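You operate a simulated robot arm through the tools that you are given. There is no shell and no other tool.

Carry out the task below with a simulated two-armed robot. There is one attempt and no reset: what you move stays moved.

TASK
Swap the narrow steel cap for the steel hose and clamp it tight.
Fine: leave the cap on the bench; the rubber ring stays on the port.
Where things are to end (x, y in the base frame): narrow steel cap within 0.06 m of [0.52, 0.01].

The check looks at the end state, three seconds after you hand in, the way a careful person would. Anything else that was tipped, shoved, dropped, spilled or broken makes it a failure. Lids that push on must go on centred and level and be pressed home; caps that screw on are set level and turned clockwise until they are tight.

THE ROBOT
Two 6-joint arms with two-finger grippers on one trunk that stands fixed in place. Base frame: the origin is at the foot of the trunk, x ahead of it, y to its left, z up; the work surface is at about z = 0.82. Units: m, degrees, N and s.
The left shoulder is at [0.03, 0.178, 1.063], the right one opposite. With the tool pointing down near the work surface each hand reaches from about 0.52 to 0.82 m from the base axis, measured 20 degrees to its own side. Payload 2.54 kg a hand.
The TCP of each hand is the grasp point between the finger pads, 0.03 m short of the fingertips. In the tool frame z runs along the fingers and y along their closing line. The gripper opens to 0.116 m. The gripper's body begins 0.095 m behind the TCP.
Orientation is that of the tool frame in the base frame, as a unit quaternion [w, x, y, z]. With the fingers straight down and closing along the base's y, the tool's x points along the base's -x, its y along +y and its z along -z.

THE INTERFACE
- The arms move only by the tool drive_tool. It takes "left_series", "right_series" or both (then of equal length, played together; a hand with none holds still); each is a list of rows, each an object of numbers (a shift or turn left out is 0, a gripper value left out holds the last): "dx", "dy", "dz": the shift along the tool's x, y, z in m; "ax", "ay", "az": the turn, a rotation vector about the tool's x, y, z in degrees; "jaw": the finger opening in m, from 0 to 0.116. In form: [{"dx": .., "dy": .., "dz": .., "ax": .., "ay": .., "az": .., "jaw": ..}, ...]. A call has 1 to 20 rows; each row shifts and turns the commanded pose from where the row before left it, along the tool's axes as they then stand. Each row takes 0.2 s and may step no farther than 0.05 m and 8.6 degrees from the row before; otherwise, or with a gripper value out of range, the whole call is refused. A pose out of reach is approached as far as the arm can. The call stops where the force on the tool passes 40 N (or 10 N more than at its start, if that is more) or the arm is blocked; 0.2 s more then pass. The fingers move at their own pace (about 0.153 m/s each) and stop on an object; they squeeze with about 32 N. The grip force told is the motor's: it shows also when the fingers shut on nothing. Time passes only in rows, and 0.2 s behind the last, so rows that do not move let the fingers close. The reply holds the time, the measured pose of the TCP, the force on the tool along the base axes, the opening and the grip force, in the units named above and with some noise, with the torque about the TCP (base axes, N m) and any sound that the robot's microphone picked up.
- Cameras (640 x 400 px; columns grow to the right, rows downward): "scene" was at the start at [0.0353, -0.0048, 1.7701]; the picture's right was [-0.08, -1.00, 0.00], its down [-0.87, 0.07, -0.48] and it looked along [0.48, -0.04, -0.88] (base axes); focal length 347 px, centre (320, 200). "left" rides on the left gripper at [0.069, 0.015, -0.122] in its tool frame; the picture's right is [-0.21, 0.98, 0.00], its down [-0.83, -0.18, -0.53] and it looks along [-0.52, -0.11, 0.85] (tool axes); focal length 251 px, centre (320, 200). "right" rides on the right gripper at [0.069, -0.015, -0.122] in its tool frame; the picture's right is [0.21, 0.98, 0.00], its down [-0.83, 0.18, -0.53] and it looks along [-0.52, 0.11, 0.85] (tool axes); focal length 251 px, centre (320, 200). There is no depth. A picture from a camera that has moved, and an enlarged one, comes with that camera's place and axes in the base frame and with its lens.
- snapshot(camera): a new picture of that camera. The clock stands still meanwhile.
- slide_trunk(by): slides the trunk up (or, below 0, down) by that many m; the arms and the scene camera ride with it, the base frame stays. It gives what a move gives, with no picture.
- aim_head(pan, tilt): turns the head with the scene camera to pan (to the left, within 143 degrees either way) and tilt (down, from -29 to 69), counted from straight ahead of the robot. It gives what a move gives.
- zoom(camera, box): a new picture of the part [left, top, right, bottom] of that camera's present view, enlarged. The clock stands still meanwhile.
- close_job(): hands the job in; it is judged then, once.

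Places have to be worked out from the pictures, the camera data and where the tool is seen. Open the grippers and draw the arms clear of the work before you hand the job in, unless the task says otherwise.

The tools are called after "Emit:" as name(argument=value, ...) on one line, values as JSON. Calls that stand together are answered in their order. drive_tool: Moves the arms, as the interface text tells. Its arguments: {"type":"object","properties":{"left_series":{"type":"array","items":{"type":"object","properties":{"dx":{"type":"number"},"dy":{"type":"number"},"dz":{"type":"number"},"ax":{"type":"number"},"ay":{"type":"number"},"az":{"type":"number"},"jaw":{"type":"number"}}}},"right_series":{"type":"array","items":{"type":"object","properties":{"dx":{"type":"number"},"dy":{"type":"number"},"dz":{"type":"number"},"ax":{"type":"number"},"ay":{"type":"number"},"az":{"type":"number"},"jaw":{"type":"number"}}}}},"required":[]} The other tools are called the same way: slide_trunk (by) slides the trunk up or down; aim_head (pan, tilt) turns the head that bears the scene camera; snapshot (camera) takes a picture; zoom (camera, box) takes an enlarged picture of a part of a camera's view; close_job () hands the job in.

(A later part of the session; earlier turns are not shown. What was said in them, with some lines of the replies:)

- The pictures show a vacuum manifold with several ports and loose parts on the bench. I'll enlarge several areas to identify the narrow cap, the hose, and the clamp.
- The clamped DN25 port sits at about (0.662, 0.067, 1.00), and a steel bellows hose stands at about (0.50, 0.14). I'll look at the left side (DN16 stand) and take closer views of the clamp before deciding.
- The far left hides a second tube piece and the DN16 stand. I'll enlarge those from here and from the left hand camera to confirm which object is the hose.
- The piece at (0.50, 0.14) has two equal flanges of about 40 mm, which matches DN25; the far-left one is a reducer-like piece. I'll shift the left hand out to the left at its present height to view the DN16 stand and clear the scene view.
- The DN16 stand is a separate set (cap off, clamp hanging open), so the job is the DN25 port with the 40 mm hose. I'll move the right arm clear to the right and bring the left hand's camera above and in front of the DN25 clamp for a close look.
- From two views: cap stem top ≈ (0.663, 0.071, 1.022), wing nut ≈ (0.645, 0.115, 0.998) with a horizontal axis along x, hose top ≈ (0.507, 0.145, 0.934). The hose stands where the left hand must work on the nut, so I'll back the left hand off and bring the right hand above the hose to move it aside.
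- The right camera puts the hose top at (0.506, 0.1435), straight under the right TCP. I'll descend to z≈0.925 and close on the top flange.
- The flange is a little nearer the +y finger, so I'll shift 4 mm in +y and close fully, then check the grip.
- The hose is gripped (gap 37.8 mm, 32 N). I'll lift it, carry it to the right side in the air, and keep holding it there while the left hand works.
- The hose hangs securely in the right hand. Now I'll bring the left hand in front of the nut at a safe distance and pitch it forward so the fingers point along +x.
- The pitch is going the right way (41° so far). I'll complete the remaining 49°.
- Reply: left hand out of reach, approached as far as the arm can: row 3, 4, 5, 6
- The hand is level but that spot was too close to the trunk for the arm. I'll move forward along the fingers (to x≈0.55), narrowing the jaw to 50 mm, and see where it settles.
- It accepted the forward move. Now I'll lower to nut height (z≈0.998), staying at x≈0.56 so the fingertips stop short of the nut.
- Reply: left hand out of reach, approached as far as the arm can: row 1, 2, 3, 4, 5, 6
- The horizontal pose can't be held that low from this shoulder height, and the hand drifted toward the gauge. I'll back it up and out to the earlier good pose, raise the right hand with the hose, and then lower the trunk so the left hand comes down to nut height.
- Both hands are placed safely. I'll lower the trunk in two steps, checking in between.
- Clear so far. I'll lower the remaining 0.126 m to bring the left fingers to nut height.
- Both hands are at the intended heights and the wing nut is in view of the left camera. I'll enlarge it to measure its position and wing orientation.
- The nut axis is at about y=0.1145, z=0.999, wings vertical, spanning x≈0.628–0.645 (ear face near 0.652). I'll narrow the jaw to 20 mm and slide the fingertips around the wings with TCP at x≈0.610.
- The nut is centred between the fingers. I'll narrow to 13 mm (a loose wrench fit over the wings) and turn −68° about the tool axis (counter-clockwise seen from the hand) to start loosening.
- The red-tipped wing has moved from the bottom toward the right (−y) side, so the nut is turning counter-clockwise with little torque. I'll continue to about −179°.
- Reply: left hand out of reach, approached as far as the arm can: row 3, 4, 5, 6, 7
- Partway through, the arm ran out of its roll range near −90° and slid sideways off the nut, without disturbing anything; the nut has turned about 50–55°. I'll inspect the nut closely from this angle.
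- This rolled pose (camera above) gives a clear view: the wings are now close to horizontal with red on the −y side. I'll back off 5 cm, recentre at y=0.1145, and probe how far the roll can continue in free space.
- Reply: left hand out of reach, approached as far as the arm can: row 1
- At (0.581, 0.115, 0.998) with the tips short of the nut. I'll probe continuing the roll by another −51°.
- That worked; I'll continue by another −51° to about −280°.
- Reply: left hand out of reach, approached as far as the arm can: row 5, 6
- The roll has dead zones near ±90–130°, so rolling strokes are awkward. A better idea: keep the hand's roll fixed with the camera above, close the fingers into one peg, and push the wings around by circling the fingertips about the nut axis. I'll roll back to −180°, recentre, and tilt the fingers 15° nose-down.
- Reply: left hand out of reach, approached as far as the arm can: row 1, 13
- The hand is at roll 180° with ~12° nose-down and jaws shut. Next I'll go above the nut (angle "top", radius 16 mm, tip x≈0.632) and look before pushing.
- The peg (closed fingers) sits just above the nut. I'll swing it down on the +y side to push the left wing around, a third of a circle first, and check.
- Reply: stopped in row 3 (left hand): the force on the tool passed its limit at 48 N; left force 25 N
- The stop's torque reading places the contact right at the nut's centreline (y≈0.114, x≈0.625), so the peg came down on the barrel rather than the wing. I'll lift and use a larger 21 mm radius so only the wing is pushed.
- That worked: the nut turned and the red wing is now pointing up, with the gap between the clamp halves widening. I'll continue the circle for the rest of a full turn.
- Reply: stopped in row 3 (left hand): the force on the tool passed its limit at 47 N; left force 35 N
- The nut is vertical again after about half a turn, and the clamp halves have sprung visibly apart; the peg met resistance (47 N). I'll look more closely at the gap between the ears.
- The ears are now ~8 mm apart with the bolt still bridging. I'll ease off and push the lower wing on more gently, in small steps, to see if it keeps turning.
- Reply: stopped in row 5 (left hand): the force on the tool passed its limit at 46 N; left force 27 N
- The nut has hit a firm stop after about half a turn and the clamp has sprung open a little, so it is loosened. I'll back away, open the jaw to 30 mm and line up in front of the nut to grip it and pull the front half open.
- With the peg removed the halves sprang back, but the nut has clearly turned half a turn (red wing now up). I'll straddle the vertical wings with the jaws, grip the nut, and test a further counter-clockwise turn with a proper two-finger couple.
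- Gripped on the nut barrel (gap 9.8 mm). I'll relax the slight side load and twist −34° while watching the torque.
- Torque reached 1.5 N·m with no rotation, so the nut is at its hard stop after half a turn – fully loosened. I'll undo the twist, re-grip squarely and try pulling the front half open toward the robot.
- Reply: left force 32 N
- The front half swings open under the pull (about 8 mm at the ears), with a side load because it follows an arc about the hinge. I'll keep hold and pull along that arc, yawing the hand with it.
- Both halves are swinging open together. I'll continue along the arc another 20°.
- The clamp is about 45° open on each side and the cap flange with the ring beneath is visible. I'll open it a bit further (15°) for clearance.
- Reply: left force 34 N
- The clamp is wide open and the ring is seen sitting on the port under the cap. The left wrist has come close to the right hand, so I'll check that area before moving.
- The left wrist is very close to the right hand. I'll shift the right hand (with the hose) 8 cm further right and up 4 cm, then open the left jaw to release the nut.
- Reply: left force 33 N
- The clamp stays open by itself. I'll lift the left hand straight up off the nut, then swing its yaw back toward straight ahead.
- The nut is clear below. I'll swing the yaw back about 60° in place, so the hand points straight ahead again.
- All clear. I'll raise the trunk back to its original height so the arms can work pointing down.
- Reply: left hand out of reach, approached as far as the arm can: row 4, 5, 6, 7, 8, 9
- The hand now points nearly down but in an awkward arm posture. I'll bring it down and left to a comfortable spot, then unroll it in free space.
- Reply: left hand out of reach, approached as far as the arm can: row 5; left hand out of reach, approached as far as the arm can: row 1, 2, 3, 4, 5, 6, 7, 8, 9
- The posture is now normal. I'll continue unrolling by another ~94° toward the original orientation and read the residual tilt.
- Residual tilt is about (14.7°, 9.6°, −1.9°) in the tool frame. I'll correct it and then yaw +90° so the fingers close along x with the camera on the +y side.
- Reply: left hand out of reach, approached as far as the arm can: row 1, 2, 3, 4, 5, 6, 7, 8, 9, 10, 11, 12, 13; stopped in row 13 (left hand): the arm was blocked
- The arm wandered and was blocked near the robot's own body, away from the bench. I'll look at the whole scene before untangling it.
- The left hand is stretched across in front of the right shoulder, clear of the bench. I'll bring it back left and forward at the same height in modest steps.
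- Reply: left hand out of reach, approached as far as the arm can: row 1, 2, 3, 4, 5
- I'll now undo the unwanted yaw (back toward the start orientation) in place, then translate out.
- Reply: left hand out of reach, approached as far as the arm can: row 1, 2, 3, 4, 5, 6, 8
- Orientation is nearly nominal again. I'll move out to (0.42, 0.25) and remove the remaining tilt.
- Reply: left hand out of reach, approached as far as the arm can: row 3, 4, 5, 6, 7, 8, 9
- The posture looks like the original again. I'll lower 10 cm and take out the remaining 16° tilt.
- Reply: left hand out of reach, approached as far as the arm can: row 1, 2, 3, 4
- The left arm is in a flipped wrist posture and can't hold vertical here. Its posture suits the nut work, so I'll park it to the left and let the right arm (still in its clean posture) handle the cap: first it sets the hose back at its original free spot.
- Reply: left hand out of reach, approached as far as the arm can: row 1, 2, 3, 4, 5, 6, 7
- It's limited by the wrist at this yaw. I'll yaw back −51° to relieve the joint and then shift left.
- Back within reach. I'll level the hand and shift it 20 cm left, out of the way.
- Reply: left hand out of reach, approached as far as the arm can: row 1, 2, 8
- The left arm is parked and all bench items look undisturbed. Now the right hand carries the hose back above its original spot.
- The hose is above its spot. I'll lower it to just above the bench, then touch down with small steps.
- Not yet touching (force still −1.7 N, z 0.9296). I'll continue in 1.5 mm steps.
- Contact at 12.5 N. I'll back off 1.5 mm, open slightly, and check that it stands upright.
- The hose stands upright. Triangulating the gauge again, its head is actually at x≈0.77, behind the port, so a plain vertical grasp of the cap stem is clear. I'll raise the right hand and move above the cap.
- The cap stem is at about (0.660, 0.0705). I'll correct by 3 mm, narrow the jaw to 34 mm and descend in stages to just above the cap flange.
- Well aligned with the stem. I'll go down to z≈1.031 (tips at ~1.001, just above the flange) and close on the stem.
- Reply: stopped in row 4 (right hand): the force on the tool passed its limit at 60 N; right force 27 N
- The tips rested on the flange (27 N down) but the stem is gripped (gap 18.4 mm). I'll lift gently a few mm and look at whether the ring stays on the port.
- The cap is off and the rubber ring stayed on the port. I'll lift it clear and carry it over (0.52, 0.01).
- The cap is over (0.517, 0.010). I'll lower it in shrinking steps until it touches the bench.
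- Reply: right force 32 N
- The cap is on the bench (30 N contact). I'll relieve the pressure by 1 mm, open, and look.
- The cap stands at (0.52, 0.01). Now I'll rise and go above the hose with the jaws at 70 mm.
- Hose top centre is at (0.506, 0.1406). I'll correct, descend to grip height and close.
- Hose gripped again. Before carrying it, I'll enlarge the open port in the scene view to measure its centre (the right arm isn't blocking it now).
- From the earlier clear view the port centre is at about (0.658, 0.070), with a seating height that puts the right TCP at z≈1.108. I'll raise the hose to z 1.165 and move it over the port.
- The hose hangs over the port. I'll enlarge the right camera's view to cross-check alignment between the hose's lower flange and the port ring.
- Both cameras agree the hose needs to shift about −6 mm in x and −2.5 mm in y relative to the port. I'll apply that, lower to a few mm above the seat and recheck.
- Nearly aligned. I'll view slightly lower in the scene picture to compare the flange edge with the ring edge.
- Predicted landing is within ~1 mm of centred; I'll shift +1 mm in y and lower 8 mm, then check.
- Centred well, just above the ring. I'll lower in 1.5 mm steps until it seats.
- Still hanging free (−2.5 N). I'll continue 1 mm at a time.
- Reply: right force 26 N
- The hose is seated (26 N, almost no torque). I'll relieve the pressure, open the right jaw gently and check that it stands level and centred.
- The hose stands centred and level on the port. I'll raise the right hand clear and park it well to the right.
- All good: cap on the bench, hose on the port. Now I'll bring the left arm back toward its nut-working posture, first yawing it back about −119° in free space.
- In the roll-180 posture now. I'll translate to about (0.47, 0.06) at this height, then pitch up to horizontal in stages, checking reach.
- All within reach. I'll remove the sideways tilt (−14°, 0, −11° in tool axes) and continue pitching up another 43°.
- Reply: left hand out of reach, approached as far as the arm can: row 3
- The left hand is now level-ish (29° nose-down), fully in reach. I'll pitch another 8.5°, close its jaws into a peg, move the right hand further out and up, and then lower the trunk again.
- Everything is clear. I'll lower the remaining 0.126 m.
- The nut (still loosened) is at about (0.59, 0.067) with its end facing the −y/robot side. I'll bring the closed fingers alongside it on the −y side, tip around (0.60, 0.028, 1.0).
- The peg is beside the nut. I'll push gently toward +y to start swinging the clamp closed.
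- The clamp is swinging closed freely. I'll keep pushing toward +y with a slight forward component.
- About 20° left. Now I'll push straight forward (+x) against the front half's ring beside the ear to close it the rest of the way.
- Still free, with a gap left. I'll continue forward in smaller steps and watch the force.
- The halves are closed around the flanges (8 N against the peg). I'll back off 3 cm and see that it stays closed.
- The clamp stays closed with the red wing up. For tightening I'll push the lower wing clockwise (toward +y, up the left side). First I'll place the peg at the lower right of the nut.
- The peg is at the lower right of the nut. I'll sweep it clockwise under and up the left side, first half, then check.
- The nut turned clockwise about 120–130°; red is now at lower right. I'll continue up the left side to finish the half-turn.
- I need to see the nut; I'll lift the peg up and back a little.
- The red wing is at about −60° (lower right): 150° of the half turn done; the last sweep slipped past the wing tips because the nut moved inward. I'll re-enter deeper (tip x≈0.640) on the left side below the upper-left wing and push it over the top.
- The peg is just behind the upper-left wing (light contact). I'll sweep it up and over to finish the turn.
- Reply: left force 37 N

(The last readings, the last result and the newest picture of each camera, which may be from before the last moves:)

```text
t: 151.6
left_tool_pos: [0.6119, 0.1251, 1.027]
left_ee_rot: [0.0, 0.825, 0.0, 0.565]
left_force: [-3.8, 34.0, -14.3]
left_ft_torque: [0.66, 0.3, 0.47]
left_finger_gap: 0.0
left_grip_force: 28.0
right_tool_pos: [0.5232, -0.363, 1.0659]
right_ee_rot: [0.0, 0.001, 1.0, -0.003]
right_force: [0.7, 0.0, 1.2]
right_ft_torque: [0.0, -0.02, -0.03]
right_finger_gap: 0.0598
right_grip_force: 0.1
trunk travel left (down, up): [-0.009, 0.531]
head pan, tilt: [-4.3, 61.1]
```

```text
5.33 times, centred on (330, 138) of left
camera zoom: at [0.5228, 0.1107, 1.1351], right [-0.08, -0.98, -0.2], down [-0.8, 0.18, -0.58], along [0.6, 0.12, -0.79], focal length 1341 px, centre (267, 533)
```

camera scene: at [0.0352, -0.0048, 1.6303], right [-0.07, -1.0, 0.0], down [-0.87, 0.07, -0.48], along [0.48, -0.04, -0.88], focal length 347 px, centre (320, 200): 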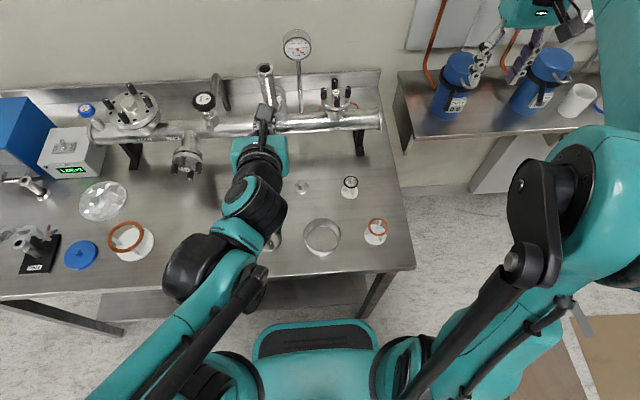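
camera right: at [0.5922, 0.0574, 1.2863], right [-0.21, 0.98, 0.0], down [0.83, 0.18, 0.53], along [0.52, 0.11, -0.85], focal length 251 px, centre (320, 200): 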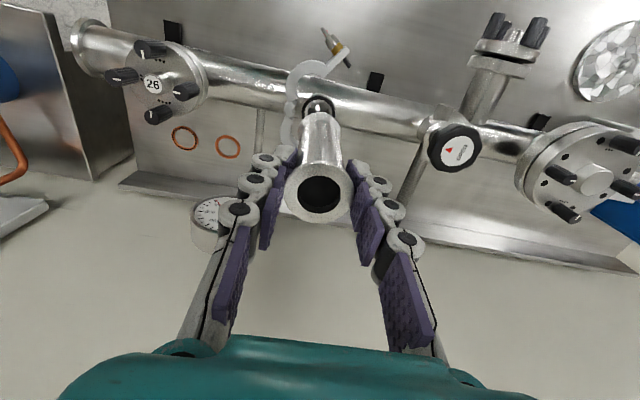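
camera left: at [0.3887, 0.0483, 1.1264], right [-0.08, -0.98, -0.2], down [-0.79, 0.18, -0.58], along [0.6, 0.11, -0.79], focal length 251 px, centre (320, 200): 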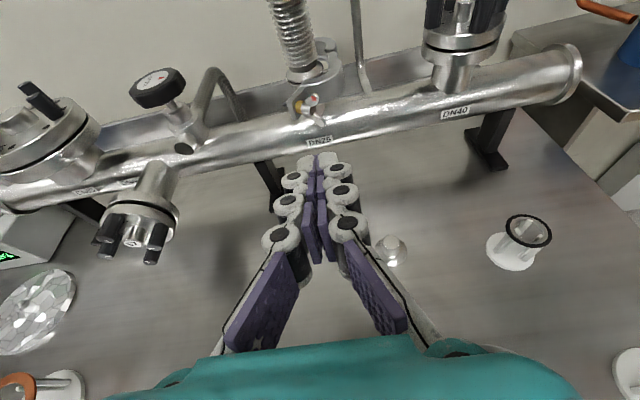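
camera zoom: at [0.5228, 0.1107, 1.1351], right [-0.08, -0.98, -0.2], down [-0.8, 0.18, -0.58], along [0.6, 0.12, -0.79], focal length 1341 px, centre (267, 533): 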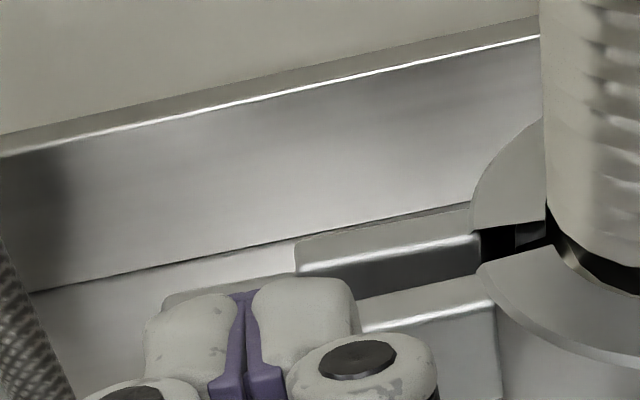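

There is now firm resistance (37 N on the peg). I'll back the peg off and check the nut's angle and the clamp gap.

Emit:
drive_tool(left_series=[{"dy": -0.006}, {"dx": 0.02, "dz": -0.02, "dy": -0.006}, {"dx": 0.01, "dz": -0.02, "dy": -0.012}, {}])

Emit:
zoom(camera="scene", box=[225, 40, 289, 80])

Emit:
zoom(camera="left", box=[290, 110, 450, 210])

```text
t: 152.6
left_tool_pos: [0.5849, 0.1409, 1.0703]
left_ee_rot: [-0.002, 0.823, 0.001, 0.568]
left_force: [-0.4, 0.3, 0.7]
left_ft_torque: [0.02, 0.02, 0.01]
left_finger_gap: 0.0
left_grip_force: 28.8
right_tool_pos: [0.5233, -0.3653, 1.0645]
right_ee_rot: [0.0, 0.001, 1.0, 0.001]
right_force: [0.1, -0.4, 0.2]
right_ft_torque: [0.01, -0.01, -0.01]
right_finger_gap: 0.0596
right_grip_force: 0.0
trunk travel left (down, up): [-0.009, 0.531]
head pan, tilt: [-4.3, 61.1]
```

```text
10.00 times, centred on (257, 60) of scene
camera zoom: at [0.0356, -0.005, 1.5041], right [-0.08, -1.0, 0.0], down [-0.87, 0.07, -0.48], along [0.48, -0.04, -0.88], focal length 3467 px, centre (950, 1600)
```

zoom: 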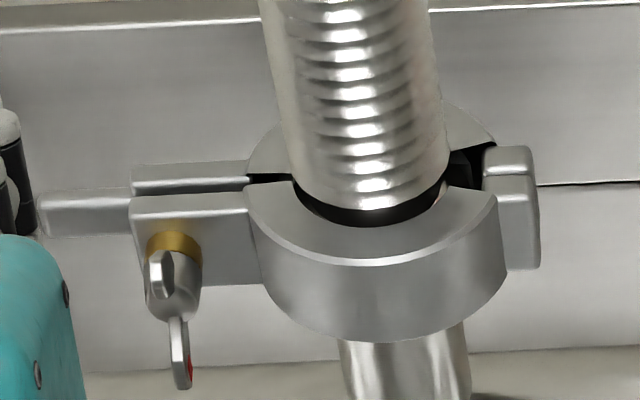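

```text
4.00 times, centred on (370, 160) of left
camera zoom: at [0.495, 0.1278, 1.1786], right [-0.08, -0.98, -0.2], down [-0.79, 0.18, -0.58], along [0.6, 0.12, -0.79], focal length 1006 px, centre (120, 360)
```

zoom: 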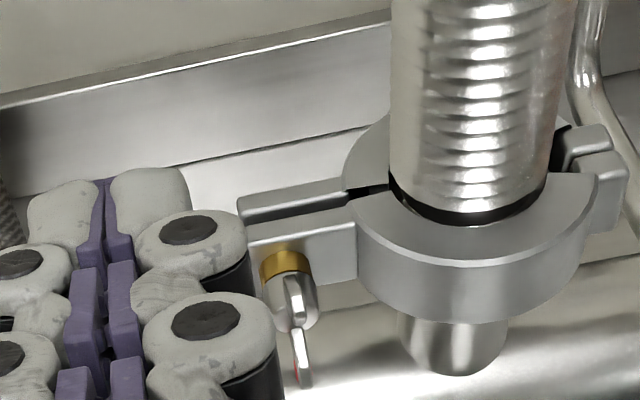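

The red wing is back at the bottom, as in the original tightened state, and the ears' gap looks like it did at the start. I'll confirm tightness by gripping the wings squarely and twisting clockwise with two fingers.

Emit:
drive_tool(left_series=[{"dx": -0.0246, "dy": 0.0135, "dz": 0.0007, "jaw": 0.022}, {"dx": -0.0246, "dy": 0.0135, "dz": 0.0007}, {}, {"dz": 0.021}, {"dz": 0.02}, {}])

Emit:
zoom(camera="left", box=[250, 90, 410, 190])

Emit:
zoom(camera="scene", box=[225, 40, 289, 80])

```text
t: 154.0
left_tool_pos: [0.6091, 0.1162, 1.0098]
left_ee_rot: [0.0, 0.823, -0.001, 0.568]
left_force: [-1.3, 0.0, 0.9]
left_ft_torque: [0.04, 0.01, 0.03]
left_finger_gap: 0.022
left_grip_force: 0.1
right_tool_pos: [0.5226, -0.368, 1.0645]
right_ee_rot: [0.0, 0.001, 1.0, 0.001]
right_force: [-0.2, -0.6, -0.1]
right_ft_torque: [-0.03, 0.0, 0.02]
right_finger_gap: 0.06
right_grip_force: 0.2
trunk travel left (down, up): [-0.009, 0.531]
head pan, tilt: [-4.3, 61.1]
```

```text
4.00 times, centred on (330, 140) of left
camera zoom: at [0.5187, 0.1018, 1.1183], right [-0.08, -0.98, -0.2], down [-0.79, 0.18, -0.58], along [0.6, 0.11, -0.79], focal length 1006 px, centre (280, 440)
```

zoom: 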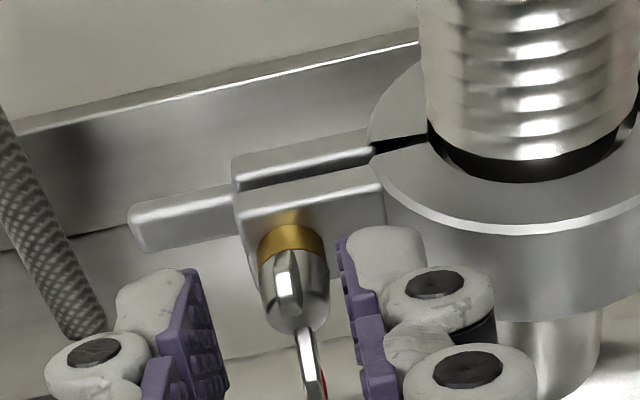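

```text
10.00 times, centred on (257, 60) of scene
camera zoom: at [0.0351, -0.0048, 1.5041], right [-0.07, -1.0, 0.0], down [-0.87, 0.07, -0.48], along [0.48, -0.04, -0.88], focal length 3467 px, centre (950, 1600)
```

zoom: 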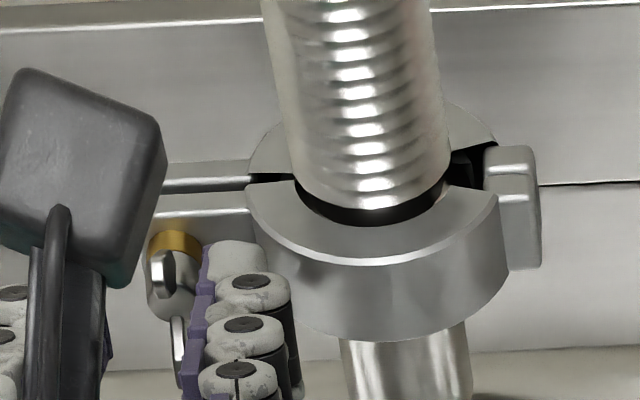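

The nut is between the fingers. I'll centre by 3 mm, close on it, and twist +25° clockwise while reading the torque.

Emit:
drive_tool(left_series=[{"dy": 0.003}, {"jaw": 0.0}, {}, {}, {"az": 5}, {"az": 5}, {"az": 5}, {"az": 5}, {"az": 5}, {}])

Emit:
zoom(camera="left", box=[250, 90, 410, 190])

Emit:
zoom(camera="scene", box=[225, 40, 289, 80])

```text
t: 156.2
left_tool_pos: [0.6077, 0.1145, 1.0106]
left_ee_rot: [-0.123, 0.803, -0.18, 0.554]
left_force: [-0.2, -4.3, 4.1]
left_ft_torque: [-1.22, -0.05, 0.32]
left_finger_gap: 0.0127
left_grip_force: 39.5
right_tool_pos: [0.5233, -0.3664, 1.0645]
right_ee_rot: [0.0, 0.001, 1.0, 0.001]
right_force: [0.0, 0.2, 0.0]
right_ft_torque: [0.0, 0.03, 0.01]
right_finger_gap: 0.0602
right_grip_force: 0.1
trunk travel left (down, up): [-0.009, 0.531]
head pan, tilt: [-4.3, 61.1]
```

```text
4.00 times, centred on (330, 140) of left
camera zoom: at [0.5127, 0.0711, 1.1064], right [-0.22, -0.79, -0.57], down [-0.74, 0.52, -0.44], along [0.64, 0.32, -0.7], focal length 1006 px, centre (280, 440)
```

zoom: 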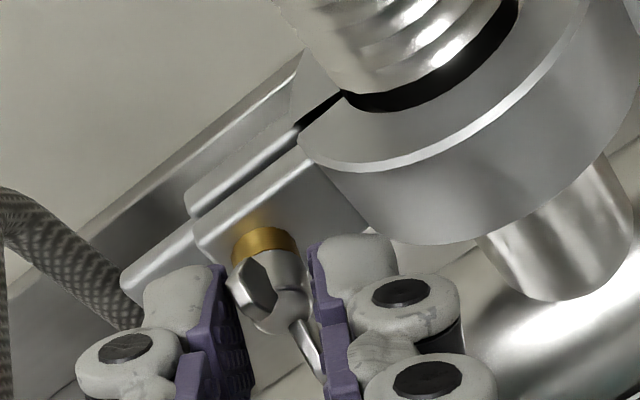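

```text
10.00 times, centred on (257, 60) of scene
camera zoom: at [0.0348, -0.0054, 1.5042], right [-0.07, -1.0, 0.0], down [-0.87, 0.07, -0.48], along [0.48, -0.04, -0.88], focal length 3467 px, centre (950, 1600)
```

zoom: 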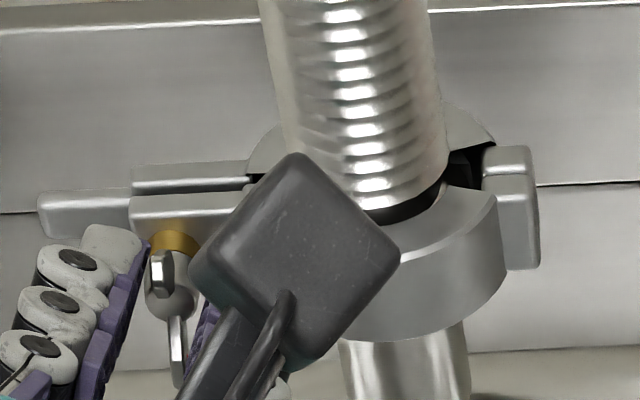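

The nut holds firm at 1.2 N·m without turning: it is tight. I'll release, undo the twist and back the hand away.

Emit:
drive_tool(left_series=[{"jaw": 0.024}, {"az": -6.25}, {"az": -6.25}, {"az": -6.25}, {"az": -6.25}, {"dz": -0.02}, {"dz": -0.03}, {"dz": -0.03}, {}])

Emit:
zoom(camera="scene", box=[225, 20, 321, 80])

Emit:
snapshot(camera="left")

```text
t: 158.2
left_tool_pos: [0.5326, 0.115, 1.0376]
left_ee_rot: [0.0, 0.824, -0.001, 0.566]
left_force: [0.6, 0.4, -0.1]
left_ft_torque: [0.01, 0.0, -0.01]
left_finger_gap: 0.0239
left_grip_force: 0.0
right_tool_pos: [0.5244, -0.3669, 1.0652]
right_ee_rot: [0.0, 0.001, 1.0, 0.001]
right_force: [-0.2, 0.6, 1.2]
right_ft_torque: [0.01, 0.02, 0.01]
right_finger_gap: 0.0599
right_grip_force: 0.0
trunk travel left (down, up): [-0.009, 0.531]
head pan, tilt: [-4.3, 61.1]
```

```text
6.67 times, centred on (273, 50) of scene
camera zoom: at [0.0358, -0.005, 1.5041], right [-0.07, -1.0, 0.0], down [-0.87, 0.07, -0.48], along [0.48, -0.04, -0.88], focal length 2311 px, centre (633, 1200)
```

zoom: 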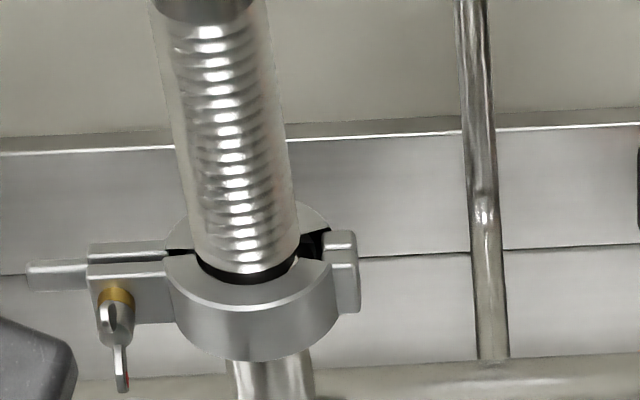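

```text
taken
camera left: at [0.4425, 0.1009, 1.1457], right [-0.08, -0.98, -0.2], down [-0.79, 0.18, -0.58], along [0.6, 0.11, -0.79], focal length 251 px, centre (320, 200)
```

left: 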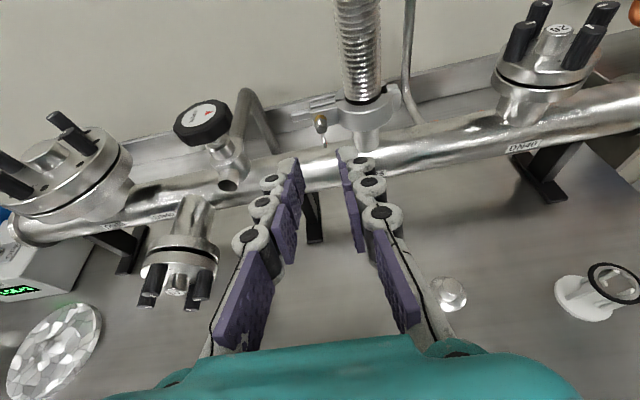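

The clamp is closed and tight with the hose upright. I'll back the left hand further out, then raise the trunk and check the whole scene.

Emit:
drive_tool(left_series=[{"dx": 0.02, "dz": -0.03, "dy": -0.02, "jaw": 0.08}, {"dx": 0.02, "dz": -0.03, "dy": -0.02}, {}], right_series=[{"jaw": 0.1}, {}, {}])

Emit:
slide_trunk(by=0.266)

Emit:
snapshot(camera="scene")

Emit:
zoom(camera="scene", box=[235, 85, 325, 150])

```text
t: 159.0
left_tool_pos: [0.4919, 0.1545, 1.0978]
left_ee_rot: [-0.002, 0.823, 0.001, 0.568]
left_force: [-0.3, 0.0, 0.2]
left_ft_torque: [0.01, 0.02, -0.03]
left_finger_gap: 0.08
left_grip_force: 0.0
right_tool_pos: [0.5234, -0.3662, 1.064]
right_ee_rot: [0.0, 0.001, 1.0, 0.001]
right_force: [-1.0, 0.2, 0.0]
right_ft_torque: [-0.04, -0.02, 0.04]
right_finger_gap: 0.1001
right_grip_force: 0.1
trunk travel left (down, up): [-0.009, 0.531]
head pan, tilt: [-4.3, 61.1]
```

```text
t: 161.8
left_tool_pos: [0.4926, 0.1551, 1.3631]
left_ee_rot: [-0.003, 0.824, 0.002, 0.567]
left_force: [-0.9, -0.6, -0.5]
left_ft_torque: [-0.01, 0.01, -0.01]
left_finger_gap: 0.08
left_grip_force: 0.2
right_tool_pos: [0.5237, -0.3658, 1.3306]
right_ee_rot: [0.0, 0.001, 1.0, 0.002]
right_force: [0.2, 0.4, -0.4]
right_ft_torque: [-0.01, 0.04, 0.03]
right_finger_gap: 0.1
right_grip_force: 0.1
trunk travel left (down, up): [-0.275, 0.265]
head pan, tilt: [-4.3, 61.1]
```

```text
taken
camera scene: at [0.0354, -0.0049, 1.77], right [-0.07, -1.0, 0.0], down [-0.87, 0.07, -0.48], along [0.48, -0.04, -0.88], focal length 347 px, centre (320, 200)
```

scene: 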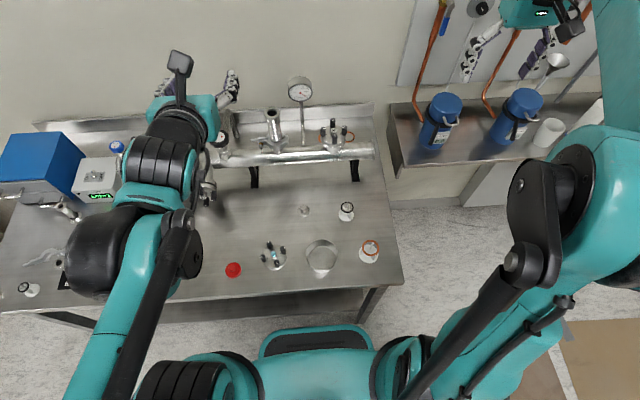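

```text
6.15 times, centred on (280, 118) of scene
camera zoom: at [0.0354, -0.0049, 1.77], right [-0.07, -1.0, 0.0], down [-0.87, 0.07, -0.48], along [0.48, -0.04, -0.88], focal length 2133 px, centre (566, 708)
```

zoom: 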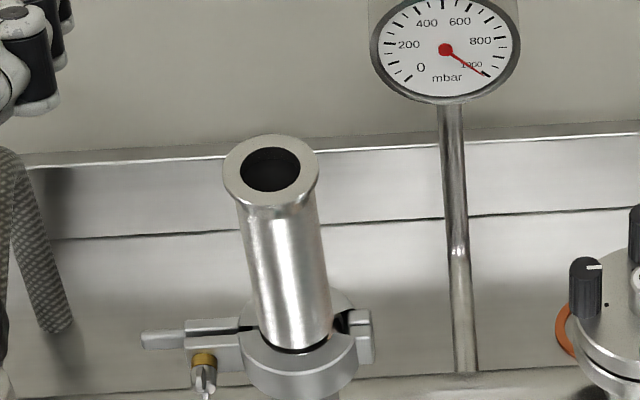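

The hose top computes to (0.6565, 0.070), directly above the port, so it is upright; the clamp is closed. A last look at the nut, the cap and the rest of the bench before handing in.

Emit:
snapshot(camera="left")

Emit:
zoom(camera="scene", box=[255, 120, 319, 160])

Emit:
zoom(camera="scene", box=[200, 180, 400, 300])

```text
taken
camera left: at [0.4019, 0.1393, 1.4713], right [-0.07, -0.98, -0.2], down [-0.79, 0.18, -0.58], along [0.6, 0.12, -0.79], focal length 251 px, centre (320, 200)
```

left: 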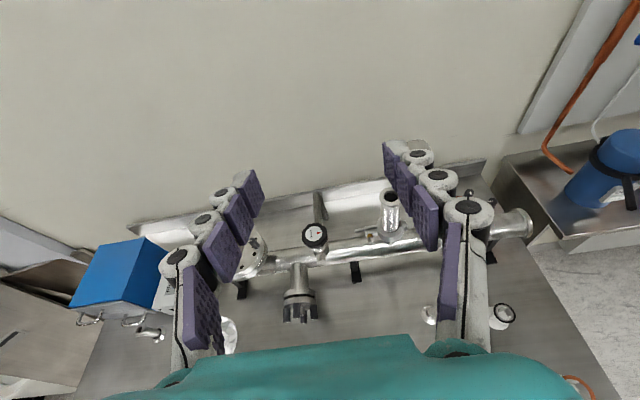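

```text
10.00 times, centred on (287, 140) of scene
camera zoom: at [0.0354, -0.0049, 1.77], right [-0.07, -1.0, 0.0], down [-0.87, 0.07, -0.48], along [0.48, -0.04, -0.88], focal length 3467 px, centre (650, 800)
```

zoom: 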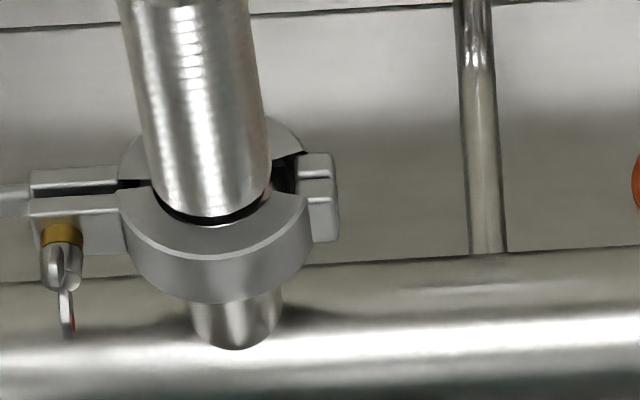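

```text
3.20 times, centred on (300, 240) of scene
camera zoom: at [0.0354, -0.0049, 1.77], right [-0.07, -1.0, 0.0], down [-0.87, 0.07, -0.48], along [0.48, -0.04, -0.88], focal length 1109 px, centre (384, 72)
```

zoom: 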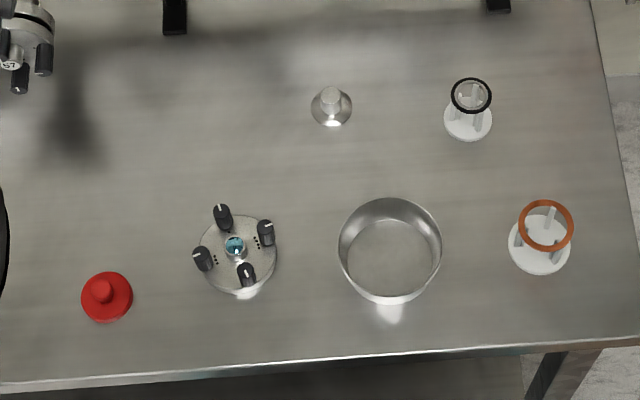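

The cap stands at about (0.52, 0.01), the ring is still on the port, and the hose is upright in the tightened clamp. The other bench items I can see are undisturbed, and both grippers are open and clear, so I'm handing in.

Emit:
close_job()

```text
The job is handed in.
```

The narrow steel cap is off the DN25 port. The steel hose is in its place, and the clamp is closed and tight. I handed the job in; no verdict has come back yet.

- **Cap:** it stands upright on the bench at about (0.52, 0.01), well inside the 0.06 m tolerance.
- **Rubber ring:** it stayed on the port when the cap came off, and the hose sits on top of it.
- **Hose:** its top measures at about (0.657, 0.070), directly above the port centre, so it is upright and centred.
- **Clamp:** the wing nut is back at its original angle, with the red wing down. It did not turn further under a 1.2 N·m clockwise twist. The gap between the clamp's ears looks about the same as at the start, judged by eye.

While turning the left wrist over, the left arm drifted out of position once and stopped against something near the robot's own right arm, away from the bench. The bench items in the last pictures show no sign of being moved. The left arm hid the far-left corner (the DN16 stand and the blue cap) in those final views; that corner looked unchanged when I last saw it.

Both grippers are open and the arms are raised clear of the work.
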